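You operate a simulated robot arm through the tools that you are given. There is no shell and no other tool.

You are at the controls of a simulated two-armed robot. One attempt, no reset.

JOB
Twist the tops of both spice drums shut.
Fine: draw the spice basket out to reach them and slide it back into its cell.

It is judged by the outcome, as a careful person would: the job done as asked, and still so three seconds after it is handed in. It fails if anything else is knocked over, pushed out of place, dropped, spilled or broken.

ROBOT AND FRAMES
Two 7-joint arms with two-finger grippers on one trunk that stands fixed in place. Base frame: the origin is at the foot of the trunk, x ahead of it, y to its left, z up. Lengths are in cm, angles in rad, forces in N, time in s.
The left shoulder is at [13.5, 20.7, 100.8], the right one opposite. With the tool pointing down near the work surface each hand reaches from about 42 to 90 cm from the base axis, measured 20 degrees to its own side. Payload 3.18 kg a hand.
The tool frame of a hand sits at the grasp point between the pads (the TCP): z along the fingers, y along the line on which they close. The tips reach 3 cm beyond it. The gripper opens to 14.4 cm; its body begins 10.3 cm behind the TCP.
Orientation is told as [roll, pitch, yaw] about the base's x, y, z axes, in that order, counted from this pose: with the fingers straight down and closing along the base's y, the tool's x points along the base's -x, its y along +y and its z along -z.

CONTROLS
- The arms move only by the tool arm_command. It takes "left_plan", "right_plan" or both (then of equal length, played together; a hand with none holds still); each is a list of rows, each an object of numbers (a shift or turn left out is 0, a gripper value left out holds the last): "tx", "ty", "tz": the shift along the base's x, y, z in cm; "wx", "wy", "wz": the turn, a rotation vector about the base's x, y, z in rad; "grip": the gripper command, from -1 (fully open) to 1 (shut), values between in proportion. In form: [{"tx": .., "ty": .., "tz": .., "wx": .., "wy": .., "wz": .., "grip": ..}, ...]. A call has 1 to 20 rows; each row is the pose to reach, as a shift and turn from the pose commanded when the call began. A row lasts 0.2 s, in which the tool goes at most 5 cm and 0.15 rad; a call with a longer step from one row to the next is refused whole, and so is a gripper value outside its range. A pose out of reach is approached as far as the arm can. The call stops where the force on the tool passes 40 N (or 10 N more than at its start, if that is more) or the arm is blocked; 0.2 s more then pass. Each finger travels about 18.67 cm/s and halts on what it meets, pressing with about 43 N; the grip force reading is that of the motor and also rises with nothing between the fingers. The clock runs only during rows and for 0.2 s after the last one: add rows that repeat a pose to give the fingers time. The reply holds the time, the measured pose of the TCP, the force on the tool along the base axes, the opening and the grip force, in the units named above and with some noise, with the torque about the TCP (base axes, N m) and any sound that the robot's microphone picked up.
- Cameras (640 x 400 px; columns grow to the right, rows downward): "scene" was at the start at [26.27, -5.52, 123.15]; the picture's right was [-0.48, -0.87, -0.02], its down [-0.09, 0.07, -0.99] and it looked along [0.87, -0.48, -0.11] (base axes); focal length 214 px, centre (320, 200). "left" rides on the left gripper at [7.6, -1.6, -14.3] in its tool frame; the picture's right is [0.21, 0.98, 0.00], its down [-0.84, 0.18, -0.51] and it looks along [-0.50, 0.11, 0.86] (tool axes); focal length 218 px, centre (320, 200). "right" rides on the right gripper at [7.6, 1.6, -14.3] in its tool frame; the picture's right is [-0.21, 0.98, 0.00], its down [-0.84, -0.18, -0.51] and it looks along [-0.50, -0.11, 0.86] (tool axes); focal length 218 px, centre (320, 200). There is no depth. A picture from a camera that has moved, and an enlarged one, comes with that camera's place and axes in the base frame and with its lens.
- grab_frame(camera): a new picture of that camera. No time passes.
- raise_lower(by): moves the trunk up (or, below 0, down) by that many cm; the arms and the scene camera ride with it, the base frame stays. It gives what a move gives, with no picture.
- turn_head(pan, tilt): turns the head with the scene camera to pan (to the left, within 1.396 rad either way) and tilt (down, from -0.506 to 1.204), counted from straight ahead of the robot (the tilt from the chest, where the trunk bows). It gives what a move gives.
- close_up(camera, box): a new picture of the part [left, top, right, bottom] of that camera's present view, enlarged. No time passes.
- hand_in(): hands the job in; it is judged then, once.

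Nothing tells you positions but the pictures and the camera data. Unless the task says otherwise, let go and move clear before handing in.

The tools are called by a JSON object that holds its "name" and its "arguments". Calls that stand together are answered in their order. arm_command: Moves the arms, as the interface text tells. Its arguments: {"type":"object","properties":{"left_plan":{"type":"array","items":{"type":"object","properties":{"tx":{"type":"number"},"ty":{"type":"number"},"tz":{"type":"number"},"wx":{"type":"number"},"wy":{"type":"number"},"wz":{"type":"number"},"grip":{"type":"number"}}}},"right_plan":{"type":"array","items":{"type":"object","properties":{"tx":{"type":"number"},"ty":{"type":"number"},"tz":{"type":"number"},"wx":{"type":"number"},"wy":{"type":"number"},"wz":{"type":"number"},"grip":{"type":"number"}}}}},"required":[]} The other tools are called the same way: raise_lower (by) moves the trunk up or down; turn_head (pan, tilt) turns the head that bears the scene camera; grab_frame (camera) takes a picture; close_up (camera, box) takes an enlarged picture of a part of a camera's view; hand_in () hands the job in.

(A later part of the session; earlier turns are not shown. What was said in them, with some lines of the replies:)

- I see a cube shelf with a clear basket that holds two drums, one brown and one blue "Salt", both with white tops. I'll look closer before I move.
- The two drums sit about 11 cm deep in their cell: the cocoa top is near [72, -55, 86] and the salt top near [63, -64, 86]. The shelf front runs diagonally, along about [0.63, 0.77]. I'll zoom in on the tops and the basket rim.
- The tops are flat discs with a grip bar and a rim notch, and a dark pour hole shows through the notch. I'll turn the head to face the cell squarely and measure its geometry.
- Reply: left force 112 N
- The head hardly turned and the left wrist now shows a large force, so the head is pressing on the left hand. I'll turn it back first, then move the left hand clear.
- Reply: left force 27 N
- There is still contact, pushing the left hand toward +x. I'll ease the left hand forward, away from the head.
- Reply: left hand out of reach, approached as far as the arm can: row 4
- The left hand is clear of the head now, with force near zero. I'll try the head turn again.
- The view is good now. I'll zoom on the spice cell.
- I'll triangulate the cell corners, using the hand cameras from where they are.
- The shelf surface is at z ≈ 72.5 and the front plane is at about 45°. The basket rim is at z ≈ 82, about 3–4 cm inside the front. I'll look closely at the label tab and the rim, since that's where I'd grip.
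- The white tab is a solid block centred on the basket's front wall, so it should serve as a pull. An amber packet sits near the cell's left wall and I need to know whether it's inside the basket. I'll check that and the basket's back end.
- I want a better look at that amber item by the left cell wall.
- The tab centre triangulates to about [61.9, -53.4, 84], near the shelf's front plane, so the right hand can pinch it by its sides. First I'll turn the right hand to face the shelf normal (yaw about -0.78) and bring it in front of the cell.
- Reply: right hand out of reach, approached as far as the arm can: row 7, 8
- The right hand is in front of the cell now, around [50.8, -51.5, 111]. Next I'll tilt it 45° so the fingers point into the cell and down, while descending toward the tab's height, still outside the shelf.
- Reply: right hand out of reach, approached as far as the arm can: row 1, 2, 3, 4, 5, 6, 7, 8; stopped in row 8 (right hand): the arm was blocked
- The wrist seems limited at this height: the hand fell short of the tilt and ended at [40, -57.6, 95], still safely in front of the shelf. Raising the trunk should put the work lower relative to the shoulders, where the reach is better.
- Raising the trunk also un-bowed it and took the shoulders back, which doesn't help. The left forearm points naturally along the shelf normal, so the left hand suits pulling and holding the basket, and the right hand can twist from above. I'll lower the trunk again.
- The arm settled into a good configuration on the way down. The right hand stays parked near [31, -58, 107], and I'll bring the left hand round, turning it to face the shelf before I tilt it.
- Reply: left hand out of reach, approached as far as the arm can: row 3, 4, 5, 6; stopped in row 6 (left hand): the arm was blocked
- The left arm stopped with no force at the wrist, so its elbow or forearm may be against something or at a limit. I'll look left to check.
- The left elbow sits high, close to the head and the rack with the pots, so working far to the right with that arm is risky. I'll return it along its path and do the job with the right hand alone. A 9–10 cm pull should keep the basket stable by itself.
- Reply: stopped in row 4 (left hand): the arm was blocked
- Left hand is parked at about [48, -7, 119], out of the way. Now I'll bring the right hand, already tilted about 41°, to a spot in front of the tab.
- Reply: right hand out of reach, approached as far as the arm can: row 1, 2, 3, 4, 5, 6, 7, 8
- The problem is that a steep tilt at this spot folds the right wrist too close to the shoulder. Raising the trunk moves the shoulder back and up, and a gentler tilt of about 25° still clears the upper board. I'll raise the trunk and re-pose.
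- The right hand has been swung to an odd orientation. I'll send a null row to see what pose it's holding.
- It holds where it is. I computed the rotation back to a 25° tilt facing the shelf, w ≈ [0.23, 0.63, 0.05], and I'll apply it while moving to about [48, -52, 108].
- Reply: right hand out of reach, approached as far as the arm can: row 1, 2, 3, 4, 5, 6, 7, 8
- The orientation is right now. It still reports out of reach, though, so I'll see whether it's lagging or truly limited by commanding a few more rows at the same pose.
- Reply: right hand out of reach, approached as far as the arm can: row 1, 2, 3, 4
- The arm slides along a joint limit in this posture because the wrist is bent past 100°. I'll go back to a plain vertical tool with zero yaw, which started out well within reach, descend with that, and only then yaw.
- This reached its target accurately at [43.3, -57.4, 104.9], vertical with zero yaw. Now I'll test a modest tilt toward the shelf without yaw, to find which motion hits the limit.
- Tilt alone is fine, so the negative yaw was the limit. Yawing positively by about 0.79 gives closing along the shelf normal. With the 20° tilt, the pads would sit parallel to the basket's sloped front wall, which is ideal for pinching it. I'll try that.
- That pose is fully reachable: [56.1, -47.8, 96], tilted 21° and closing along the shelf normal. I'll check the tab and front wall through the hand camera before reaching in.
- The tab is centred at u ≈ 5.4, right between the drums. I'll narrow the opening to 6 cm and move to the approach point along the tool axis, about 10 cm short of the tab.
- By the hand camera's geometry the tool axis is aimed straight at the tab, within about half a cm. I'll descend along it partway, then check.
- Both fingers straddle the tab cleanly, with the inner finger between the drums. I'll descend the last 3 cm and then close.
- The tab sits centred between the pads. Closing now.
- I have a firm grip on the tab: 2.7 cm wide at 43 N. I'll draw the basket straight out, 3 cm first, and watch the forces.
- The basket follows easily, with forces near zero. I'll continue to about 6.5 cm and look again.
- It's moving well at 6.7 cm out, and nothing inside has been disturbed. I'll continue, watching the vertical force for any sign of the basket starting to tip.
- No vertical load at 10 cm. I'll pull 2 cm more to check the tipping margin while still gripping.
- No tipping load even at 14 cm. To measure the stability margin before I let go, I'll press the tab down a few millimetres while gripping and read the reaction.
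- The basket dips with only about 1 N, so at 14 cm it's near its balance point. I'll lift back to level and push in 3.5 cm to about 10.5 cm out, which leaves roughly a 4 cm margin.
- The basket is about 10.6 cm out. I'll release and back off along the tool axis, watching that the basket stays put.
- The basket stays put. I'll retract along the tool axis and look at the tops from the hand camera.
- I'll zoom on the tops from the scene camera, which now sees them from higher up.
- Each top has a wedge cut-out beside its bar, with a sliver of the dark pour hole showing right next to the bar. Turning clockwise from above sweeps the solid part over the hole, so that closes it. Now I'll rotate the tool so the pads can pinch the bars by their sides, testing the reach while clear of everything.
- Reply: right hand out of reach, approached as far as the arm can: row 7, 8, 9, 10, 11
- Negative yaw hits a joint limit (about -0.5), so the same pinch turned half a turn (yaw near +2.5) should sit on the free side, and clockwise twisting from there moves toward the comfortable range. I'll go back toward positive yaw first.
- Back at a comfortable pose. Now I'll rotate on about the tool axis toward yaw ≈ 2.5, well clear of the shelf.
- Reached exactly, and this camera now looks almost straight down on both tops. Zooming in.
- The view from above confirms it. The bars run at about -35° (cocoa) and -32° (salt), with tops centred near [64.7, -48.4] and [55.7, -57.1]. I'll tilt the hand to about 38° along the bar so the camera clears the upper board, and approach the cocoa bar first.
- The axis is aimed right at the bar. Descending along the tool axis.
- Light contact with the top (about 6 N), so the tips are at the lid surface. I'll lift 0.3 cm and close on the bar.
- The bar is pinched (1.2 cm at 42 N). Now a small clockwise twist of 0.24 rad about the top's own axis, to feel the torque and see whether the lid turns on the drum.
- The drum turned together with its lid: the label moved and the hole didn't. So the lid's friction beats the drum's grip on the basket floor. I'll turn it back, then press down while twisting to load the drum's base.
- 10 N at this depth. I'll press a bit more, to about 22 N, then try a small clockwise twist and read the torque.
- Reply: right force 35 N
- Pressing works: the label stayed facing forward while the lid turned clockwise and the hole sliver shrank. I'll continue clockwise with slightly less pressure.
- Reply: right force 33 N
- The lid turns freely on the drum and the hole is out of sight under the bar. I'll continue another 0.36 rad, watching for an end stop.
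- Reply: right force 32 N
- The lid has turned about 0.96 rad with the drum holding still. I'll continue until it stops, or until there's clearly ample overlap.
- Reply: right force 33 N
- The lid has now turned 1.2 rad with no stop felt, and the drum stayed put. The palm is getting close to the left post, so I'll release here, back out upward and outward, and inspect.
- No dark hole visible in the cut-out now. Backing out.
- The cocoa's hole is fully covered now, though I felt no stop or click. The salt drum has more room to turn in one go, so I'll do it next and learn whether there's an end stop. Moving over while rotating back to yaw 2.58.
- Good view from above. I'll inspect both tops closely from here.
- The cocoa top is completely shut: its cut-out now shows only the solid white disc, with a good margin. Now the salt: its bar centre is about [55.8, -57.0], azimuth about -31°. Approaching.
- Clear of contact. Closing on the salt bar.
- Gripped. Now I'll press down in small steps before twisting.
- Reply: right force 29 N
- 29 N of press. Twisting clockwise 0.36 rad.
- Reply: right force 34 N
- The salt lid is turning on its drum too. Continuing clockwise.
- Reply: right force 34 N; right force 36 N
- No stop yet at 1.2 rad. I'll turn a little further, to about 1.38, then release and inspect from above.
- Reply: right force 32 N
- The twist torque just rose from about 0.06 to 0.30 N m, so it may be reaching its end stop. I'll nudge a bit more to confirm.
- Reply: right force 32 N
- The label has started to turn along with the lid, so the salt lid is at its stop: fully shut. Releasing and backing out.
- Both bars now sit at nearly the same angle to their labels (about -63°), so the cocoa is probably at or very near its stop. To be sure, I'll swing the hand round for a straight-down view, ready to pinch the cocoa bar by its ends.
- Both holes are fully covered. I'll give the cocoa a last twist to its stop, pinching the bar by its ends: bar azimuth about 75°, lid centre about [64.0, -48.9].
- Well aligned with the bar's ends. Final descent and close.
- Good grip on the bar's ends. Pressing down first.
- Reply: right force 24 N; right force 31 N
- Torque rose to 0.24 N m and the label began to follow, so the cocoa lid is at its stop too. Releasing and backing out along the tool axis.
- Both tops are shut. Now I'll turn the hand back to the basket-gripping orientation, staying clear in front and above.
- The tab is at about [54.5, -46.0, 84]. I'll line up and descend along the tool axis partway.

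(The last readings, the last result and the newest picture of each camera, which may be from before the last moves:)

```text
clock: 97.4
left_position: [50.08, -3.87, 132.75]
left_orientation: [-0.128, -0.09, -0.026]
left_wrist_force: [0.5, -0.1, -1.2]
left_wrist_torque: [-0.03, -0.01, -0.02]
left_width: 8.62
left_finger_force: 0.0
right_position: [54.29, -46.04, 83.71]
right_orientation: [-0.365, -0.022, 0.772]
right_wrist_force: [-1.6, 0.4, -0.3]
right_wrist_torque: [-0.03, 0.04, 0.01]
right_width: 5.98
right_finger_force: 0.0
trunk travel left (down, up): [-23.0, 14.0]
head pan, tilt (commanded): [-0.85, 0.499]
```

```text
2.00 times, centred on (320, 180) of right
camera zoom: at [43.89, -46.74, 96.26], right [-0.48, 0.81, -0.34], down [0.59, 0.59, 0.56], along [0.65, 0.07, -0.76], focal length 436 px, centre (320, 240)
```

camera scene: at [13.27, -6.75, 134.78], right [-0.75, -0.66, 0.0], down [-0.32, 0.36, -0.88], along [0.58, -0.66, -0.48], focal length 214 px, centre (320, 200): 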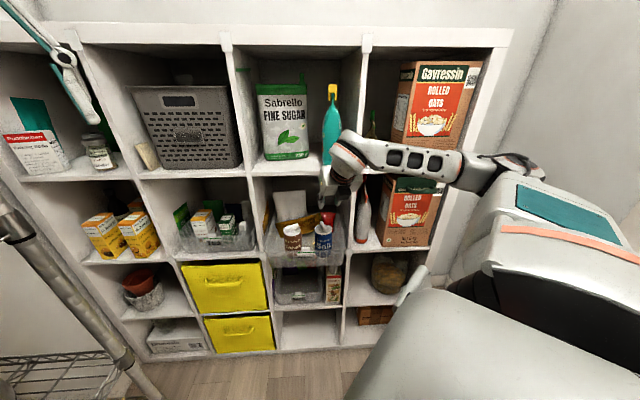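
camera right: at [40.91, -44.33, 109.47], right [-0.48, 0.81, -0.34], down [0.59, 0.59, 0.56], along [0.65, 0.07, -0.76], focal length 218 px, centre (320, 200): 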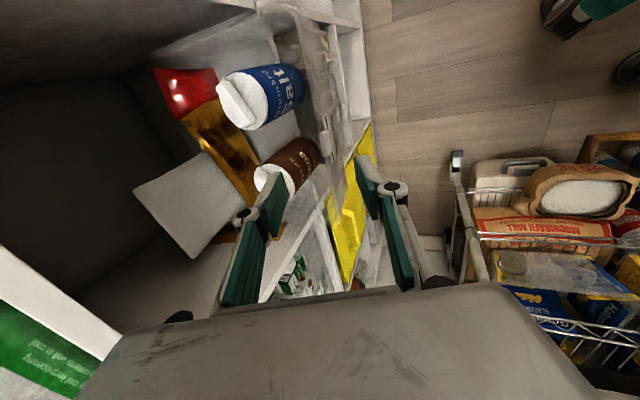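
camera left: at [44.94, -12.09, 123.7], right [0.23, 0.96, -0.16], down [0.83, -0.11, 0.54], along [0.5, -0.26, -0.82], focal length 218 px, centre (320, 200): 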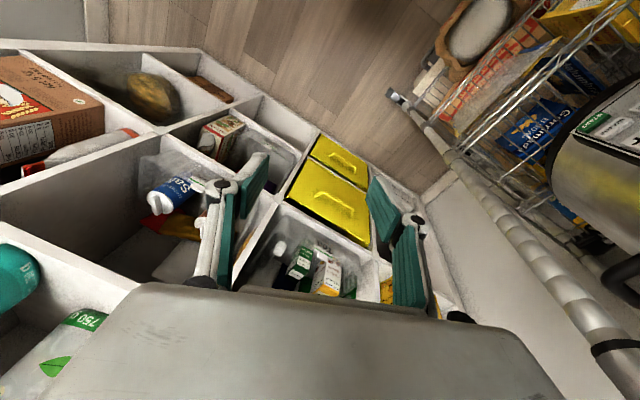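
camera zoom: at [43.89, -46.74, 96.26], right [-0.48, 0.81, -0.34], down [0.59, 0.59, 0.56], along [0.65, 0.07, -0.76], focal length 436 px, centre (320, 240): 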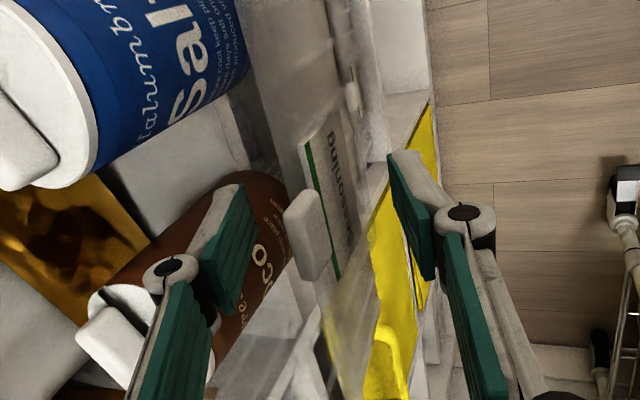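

The tab is between the pads again. Closing and then sliding the basket back in along the shelf normal.

{"name": "arm_command", "arguments": {"right_plan": [{"grip": 0.45}, {"grip": 1}, {"grip": 1}, {"grip": 1}]}}

{"name": "close_up", "arguments": {"camera": "scene", "box": [245, 170, 355, 270]}}

```text
clock: 98.4
left_position: [50.13, -3.95, 132.66]
left_orientation: [-0.128, -0.091, -0.024]
left_wrist_force: [0.7, -0.3, -0.3]
left_wrist_torque: [-0.02, -0.03, 0.0]
left_width: 8.67
left_finger_force: 0.0
right_position: [54.37, -45.9, 83.64]
right_orientation: [-0.362, -0.023, 0.77]
right_wrist_force: [-2.1, 3.1, 0.5]
right_wrist_torque: [0.3, 0.72, -0.27]
right_width: 2.65
right_finger_force: 43.4
trunk travel left (down, up): [-23.0, 14.0]
head pan, tilt (commanded): [-0.85, 0.499]
```

```text
4.00 times, centred on (300, 220) of scene
camera zoom: at [13.26, -6.77, 134.78], right [-0.75, -0.66, 0.0], down [-0.32, 0.36, -0.88], along [0.58, -0.66, -0.48], focal length 858 px, centre (400, 120)
```

zoom: 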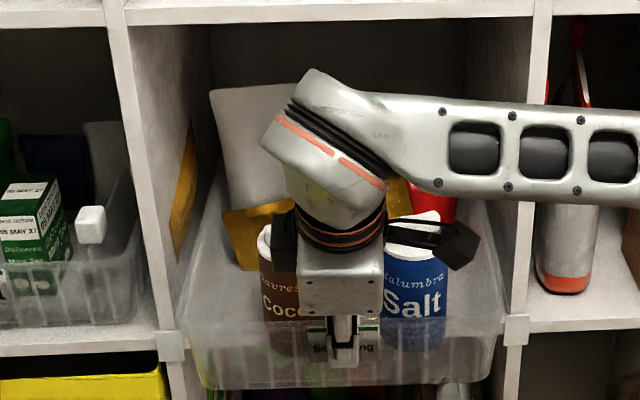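

{"name": "arm_command", "arguments": {"right_plan": [{"tx": 0.7, "ty": -0.73}, {"tx": 1.4, "ty": -1.46}, {"tx": 2.1, "ty": -2.2}, {"tx": 2.8, "ty": -2.95}, {"tx": 3.5, "ty": -3.7}, {"tx": 3.5, "ty": -3.7}]}}

{"name": "close_up", "arguments": {"camera": "scene", "box": [245, 170, 355, 270]}}

{"name": "grab_frame", "arguments": {"camera": "right"}}

```text
clock: 99.8
left_position: [50.21, -3.97, 132.66]
left_orientation: [-0.127, -0.088, -0.027]
left_wrist_force: [0.7, 0.8, 0.5]
left_wrist_torque: [0.04, 0.02, -0.01]
left_width: 8.63
left_finger_force: 0.0
right_position: [57.7, -49.53, 83.66]
right_orientation: [-0.361, -0.024, 0.772]
right_wrist_force: [-1.2, -1.1, -0.6]
right_wrist_torque: [0.59, 0.45, 0.02]
right_width: 2.63
right_finger_force: 43.2
trunk travel left (down, up): [-23.0, 14.0]
head pan, tilt (commanded): [-0.85, 0.499]
```

```text
4.00 times, centred on (300, 220) of scene
camera zoom: at [13.31, -6.83, 134.77], right [-0.75, -0.66, 0.0], down [-0.32, 0.36, -0.88], along [0.58, -0.66, -0.48], focal length 858 px, centre (400, 120)
```

zoom: 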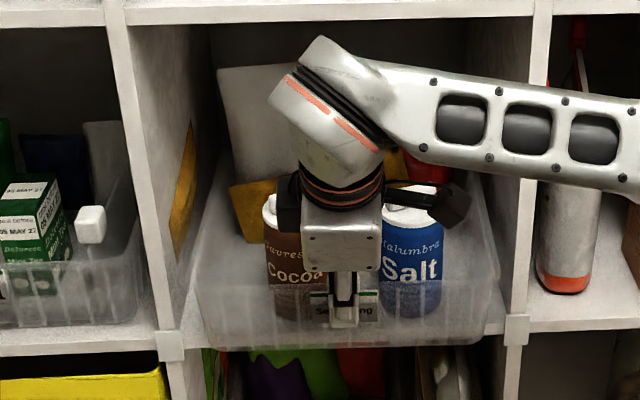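

```text
taken
camera right: at [47.33, -50.33, 96.25], right [-0.48, 0.81, -0.34], down [0.59, 0.59, 0.56], along [0.65, 0.07, -0.76], focal length 218 px, centre (320, 200)
```

right: 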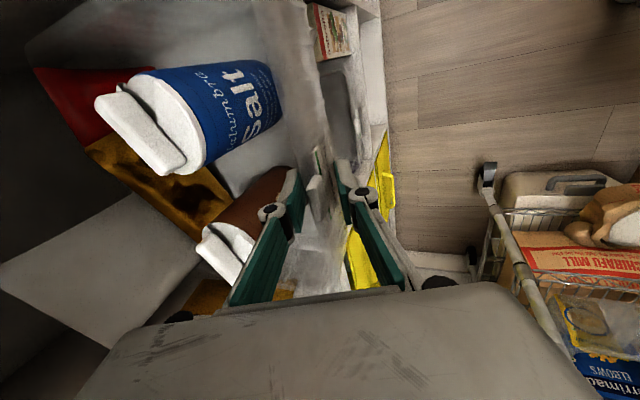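

{"name": "arm_command", "arguments": {"right_plan": [{"tx": 0.75, "ty": -0.8}, {"tx": 1.5, "ty": -1.6}, {"tx": 2.25, "ty": -2.4}, {"tx": 3.0, "ty": -3.2}, {"tx": 3.72, "ty": -3.95}, {"tx": 3.72, "ty": -3.95}]}}

{"name": "close_up", "arguments": {"camera": "scene", "box": [245, 170, 355, 270]}}

```text
clock: 101.2
left_position: [50.09, -3.94, 132.67]
left_orientation: [-0.126, -0.088, -0.026]
left_wrist_force: [0.4, 0.0, 0.0]
left_wrist_torque: [0.01, 0.01, 0.02]
left_width: 8.66
left_finger_force: 0.1
right_position: [61.54, -53.69, 83.81]
right_orientation: [-0.363, -0.022, 0.769]
right_wrist_force: [-2.0, -1.3, -0.2]
right_wrist_torque: [0.65, 0.26, -0.09]
right_width: 2.61
right_finger_force: 43.0
trunk travel left (down, up): [-23.0, 14.0]
head pan, tilt (commanded): [-0.85, 0.499]
```

```text
4.00 times, centred on (300, 220) of scene
camera zoom: at [13.29, -6.82, 134.78], right [-0.75, -0.66, 0.0], down [-0.32, 0.36, -0.88], along [0.58, -0.66, -0.48], focal length 858 px, centre (400, 120)
```

zoom: 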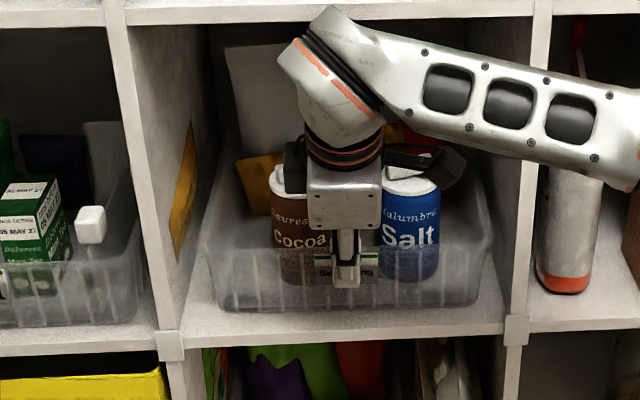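

The basket is back in its cell, perhaps about a centimetre deeper than before. I'll release, back off and compare with the earlier picture.

{"name": "arm_command", "arguments": {"right_plan": [{"grip": 0.5}, {"grip": 0.167}, {"grip": 0.167}, {"tx": -0.5, "ty": 0.5, "tz": 1.9}, {"tx": -1.0, "ty": 1.0, "tz": 3.8}, {"tx": -1.5, "ty": 1.5, "tz": 5.7}, {"tx": -2.5, "ty": 2.5, "tz": 8.5}, {"tx": -4, "ty": 4, "tz": 11}, {"tx": -5.4, "ty": 5.8, "tz": 12.2}, {"tx": -5.4, "ty": 5.8, "tz": 12.2}]}}

{"name": "close_up", "arguments": {"camera": "scene", "box": [245, 170, 355, 270]}}

{"name": "close_up", "arguments": {"camera": "right", "box": [200, 60, 360, 240]}}

```text
clock: 103.4
left_position: [50.12, -3.98, 132.78]
left_orientation: [-0.128, -0.088, -0.026]
left_wrist_force: [-0.6, -0.3, -0.3]
left_wrist_torque: [0.02, 0.01, 0.0]
left_width: 8.65
left_finger_force: 0.0
right_position: [56.0, -47.91, 96.01]
right_orientation: [-0.363, -0.024, 0.771]
right_wrist_force: [1.8, -0.6, 0.4]
right_wrist_torque: [-0.01, 0.02, 0.01]
right_width: 5.97
right_finger_force: 0.1
trunk travel left (down, up): [-23.0, 14.0]
head pan, tilt (commanded): [-0.85, 0.499]
```

```text
4.00 times, centred on (300, 220) of scene
camera zoom: at [13.26, -6.79, 134.78], right [-0.75, -0.66, 0.0], down [-0.32, 0.36, -0.88], along [0.58, -0.66, -0.48], focal length 858 px, centre (400, 120)
```

zoom: 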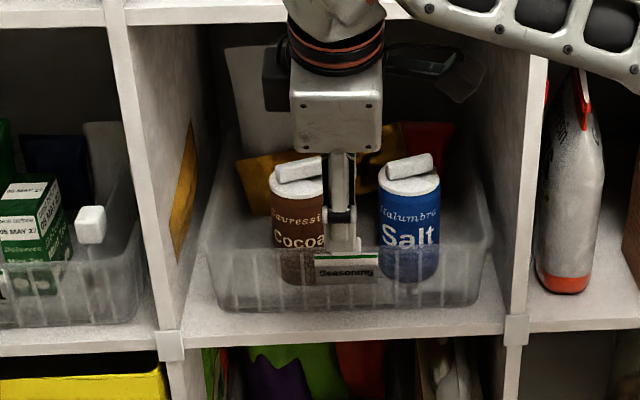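

```text
2.22 times, centred on (280, 150) of right
camera zoom: at [45.56, -48.64, 108.49], right [-0.48, 0.81, -0.34], down [0.59, 0.59, 0.56], along [0.65, 0.07, -0.76], focal length 485 px, centre (409, 311)
```

zoom: 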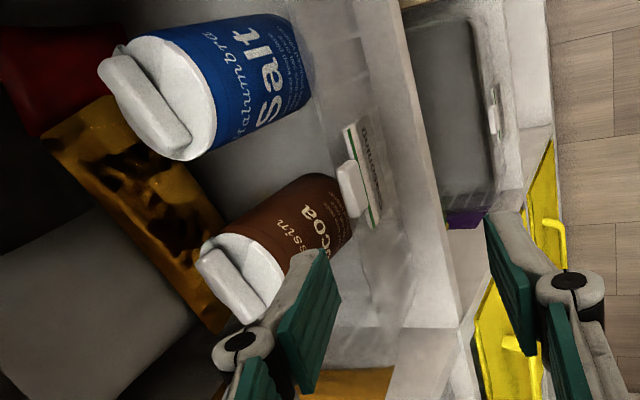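

The tab is within a couple of millimetres of where it started and both drums stand upright with their tops shut. I'll move the hand well clear and take a last look.

{"name": "arm_command", "arguments": {"right_plan": [{"tx": -2, "ty": 2, "tz": 1}, {"tx": -4.5, "ty": 4.2, "tz": 3}, {"tx": -7, "ty": 5.5, "tz": 6}, {"tx": -9, "ty": 4, "tz": 9}, {"tx": -11, "ty": 1, "tz": 11}, {"tx": -13, "ty": -2.5, "tz": 12}, {"tx": -13, "ty": -2.5, "tz": 12}]}}

{"name": "grab_frame", "arguments": {"camera": "scene"}}

{"name": "close_up", "arguments": {"camera": "scene", "box": [245, 160, 355, 270]}}

{"name": "close_up", "arguments": {"camera": "scene", "box": [275, 200, 345, 245]}}

```text
clock: 105.0
left_position: [50.17, -3.77, 132.62]
left_orientation: [-0.129, -0.087, -0.027]
left_wrist_force: [0.4, -0.5, -0.3]
left_wrist_torque: [-0.04, 0.02, 0.01]
left_width: 8.63
left_finger_force: 0.0
right_position: [43.14, -50.04, 108.09]
right_orientation: [-0.362, -0.023, 0.771]
right_wrist_force: [0.2, 1.3, 0.6]
right_wrist_torque: [-0.02, 0.0, 0.0]
right_width: 5.97
right_finger_force: 0.1
trunk travel left (down, up): [-23.0, 14.0]
head pan, tilt (commanded): [-0.85, 0.499]
```

```text
taken
camera scene: at [13.31, -6.75, 134.77], right [-0.75, -0.66, 0.0], down [-0.32, 0.36, -0.88], along [0.58, -0.66, -0.48], focal length 214 px, centre (320, 200)
```

scene: 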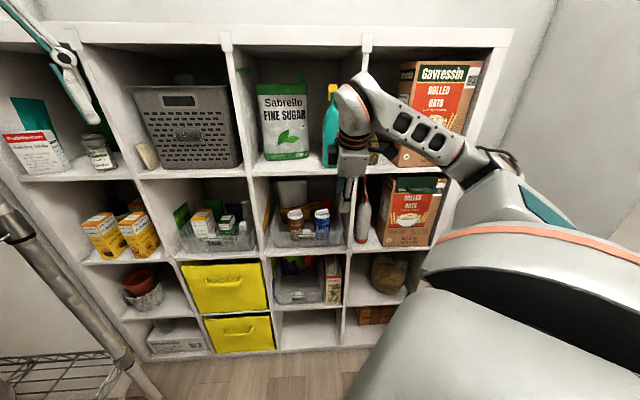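

```text
3.64 times, centred on (300, 215) of scene
camera zoom: at [13.31, -6.75, 134.77], right [-0.75, -0.66, 0.0], down [-0.32, 0.36, -0.88], along [0.58, -0.66, -0.48], focal length 780 px, centre (393, 146)
```

zoom: 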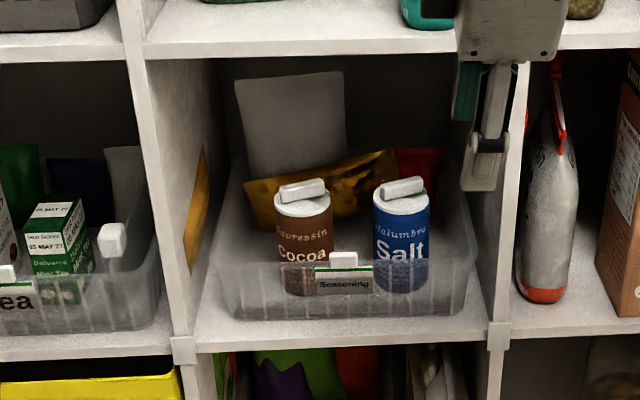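

```text
8.89 times, centred on (310, 222) of scene
camera zoom: at [13.31, -6.75, 134.77], right [-0.75, -0.66, 0.0], down [-0.32, 0.36, -0.88], along [0.58, -0.66, -0.48], focal length 1906 px, centre (409, 0)
```

zoom: 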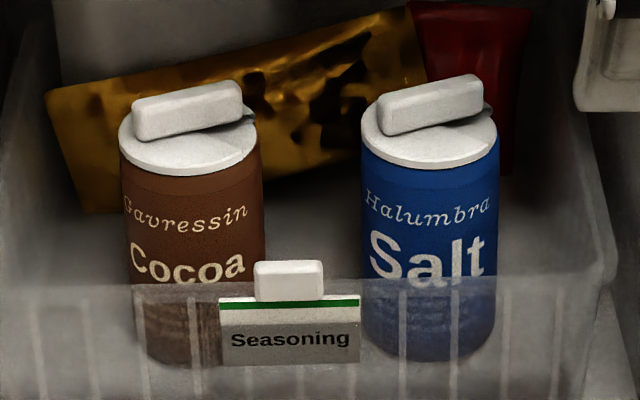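

Both tops are shut and the basket is home with everything in order. I'll do one quick check of the rack side through the left hand camera before handing in.

{"name": "grab_frame", "arguments": {"camera": "left"}}

```text
taken
camera left: at [41.33, -3.49, 146.17], right [-0.17, 0.97, -0.14], down [0.8, 0.22, 0.55], along [0.57, -0.02, -0.82], focal length 218 px, centre (320, 200)
```

left: 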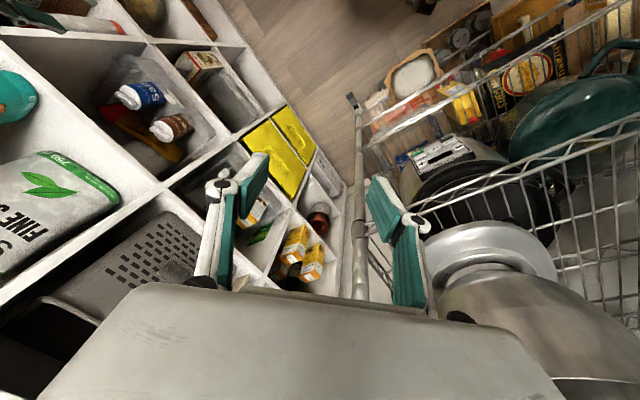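

Everything on the rack and shelves looks undisturbed. Both drum tops are twisted to their stops, the basket is back in its cell, and the hands are clear. Handing in.

{"name": "hand_in", "arguments": {}}

```text
The job is handed in.
```

I twisted both spice drum tops shut and slid the basket back into its cell. I've handed the job in, but no result came back.

- **Tops:** I turned the cocoa and salt lids clockwise until each one stopped turning on its drum. The pour holes are now completely covered. The drums tended to spin along with their lids, so I pressed down while twisting.
- **Basket:** I drew it out about 10.6 cm to work. It went back within about half a centimetre of where it started, judging by the pictures. Both drums are upright; the cocoa drum sits about a centimetre from its old spot inside the basket.
- **Surroundings:** The last pictures show nothing knocked over or moved on the shelf or the wire rack. Early on, the robot's head pressed against its own left hand until I moved that hand away. The left arm was also blocked twice when I tried to move it, and I saw nothing displaced.

The trunk is still raised 14 cm from where it began, and both hands are clear of the shelf.
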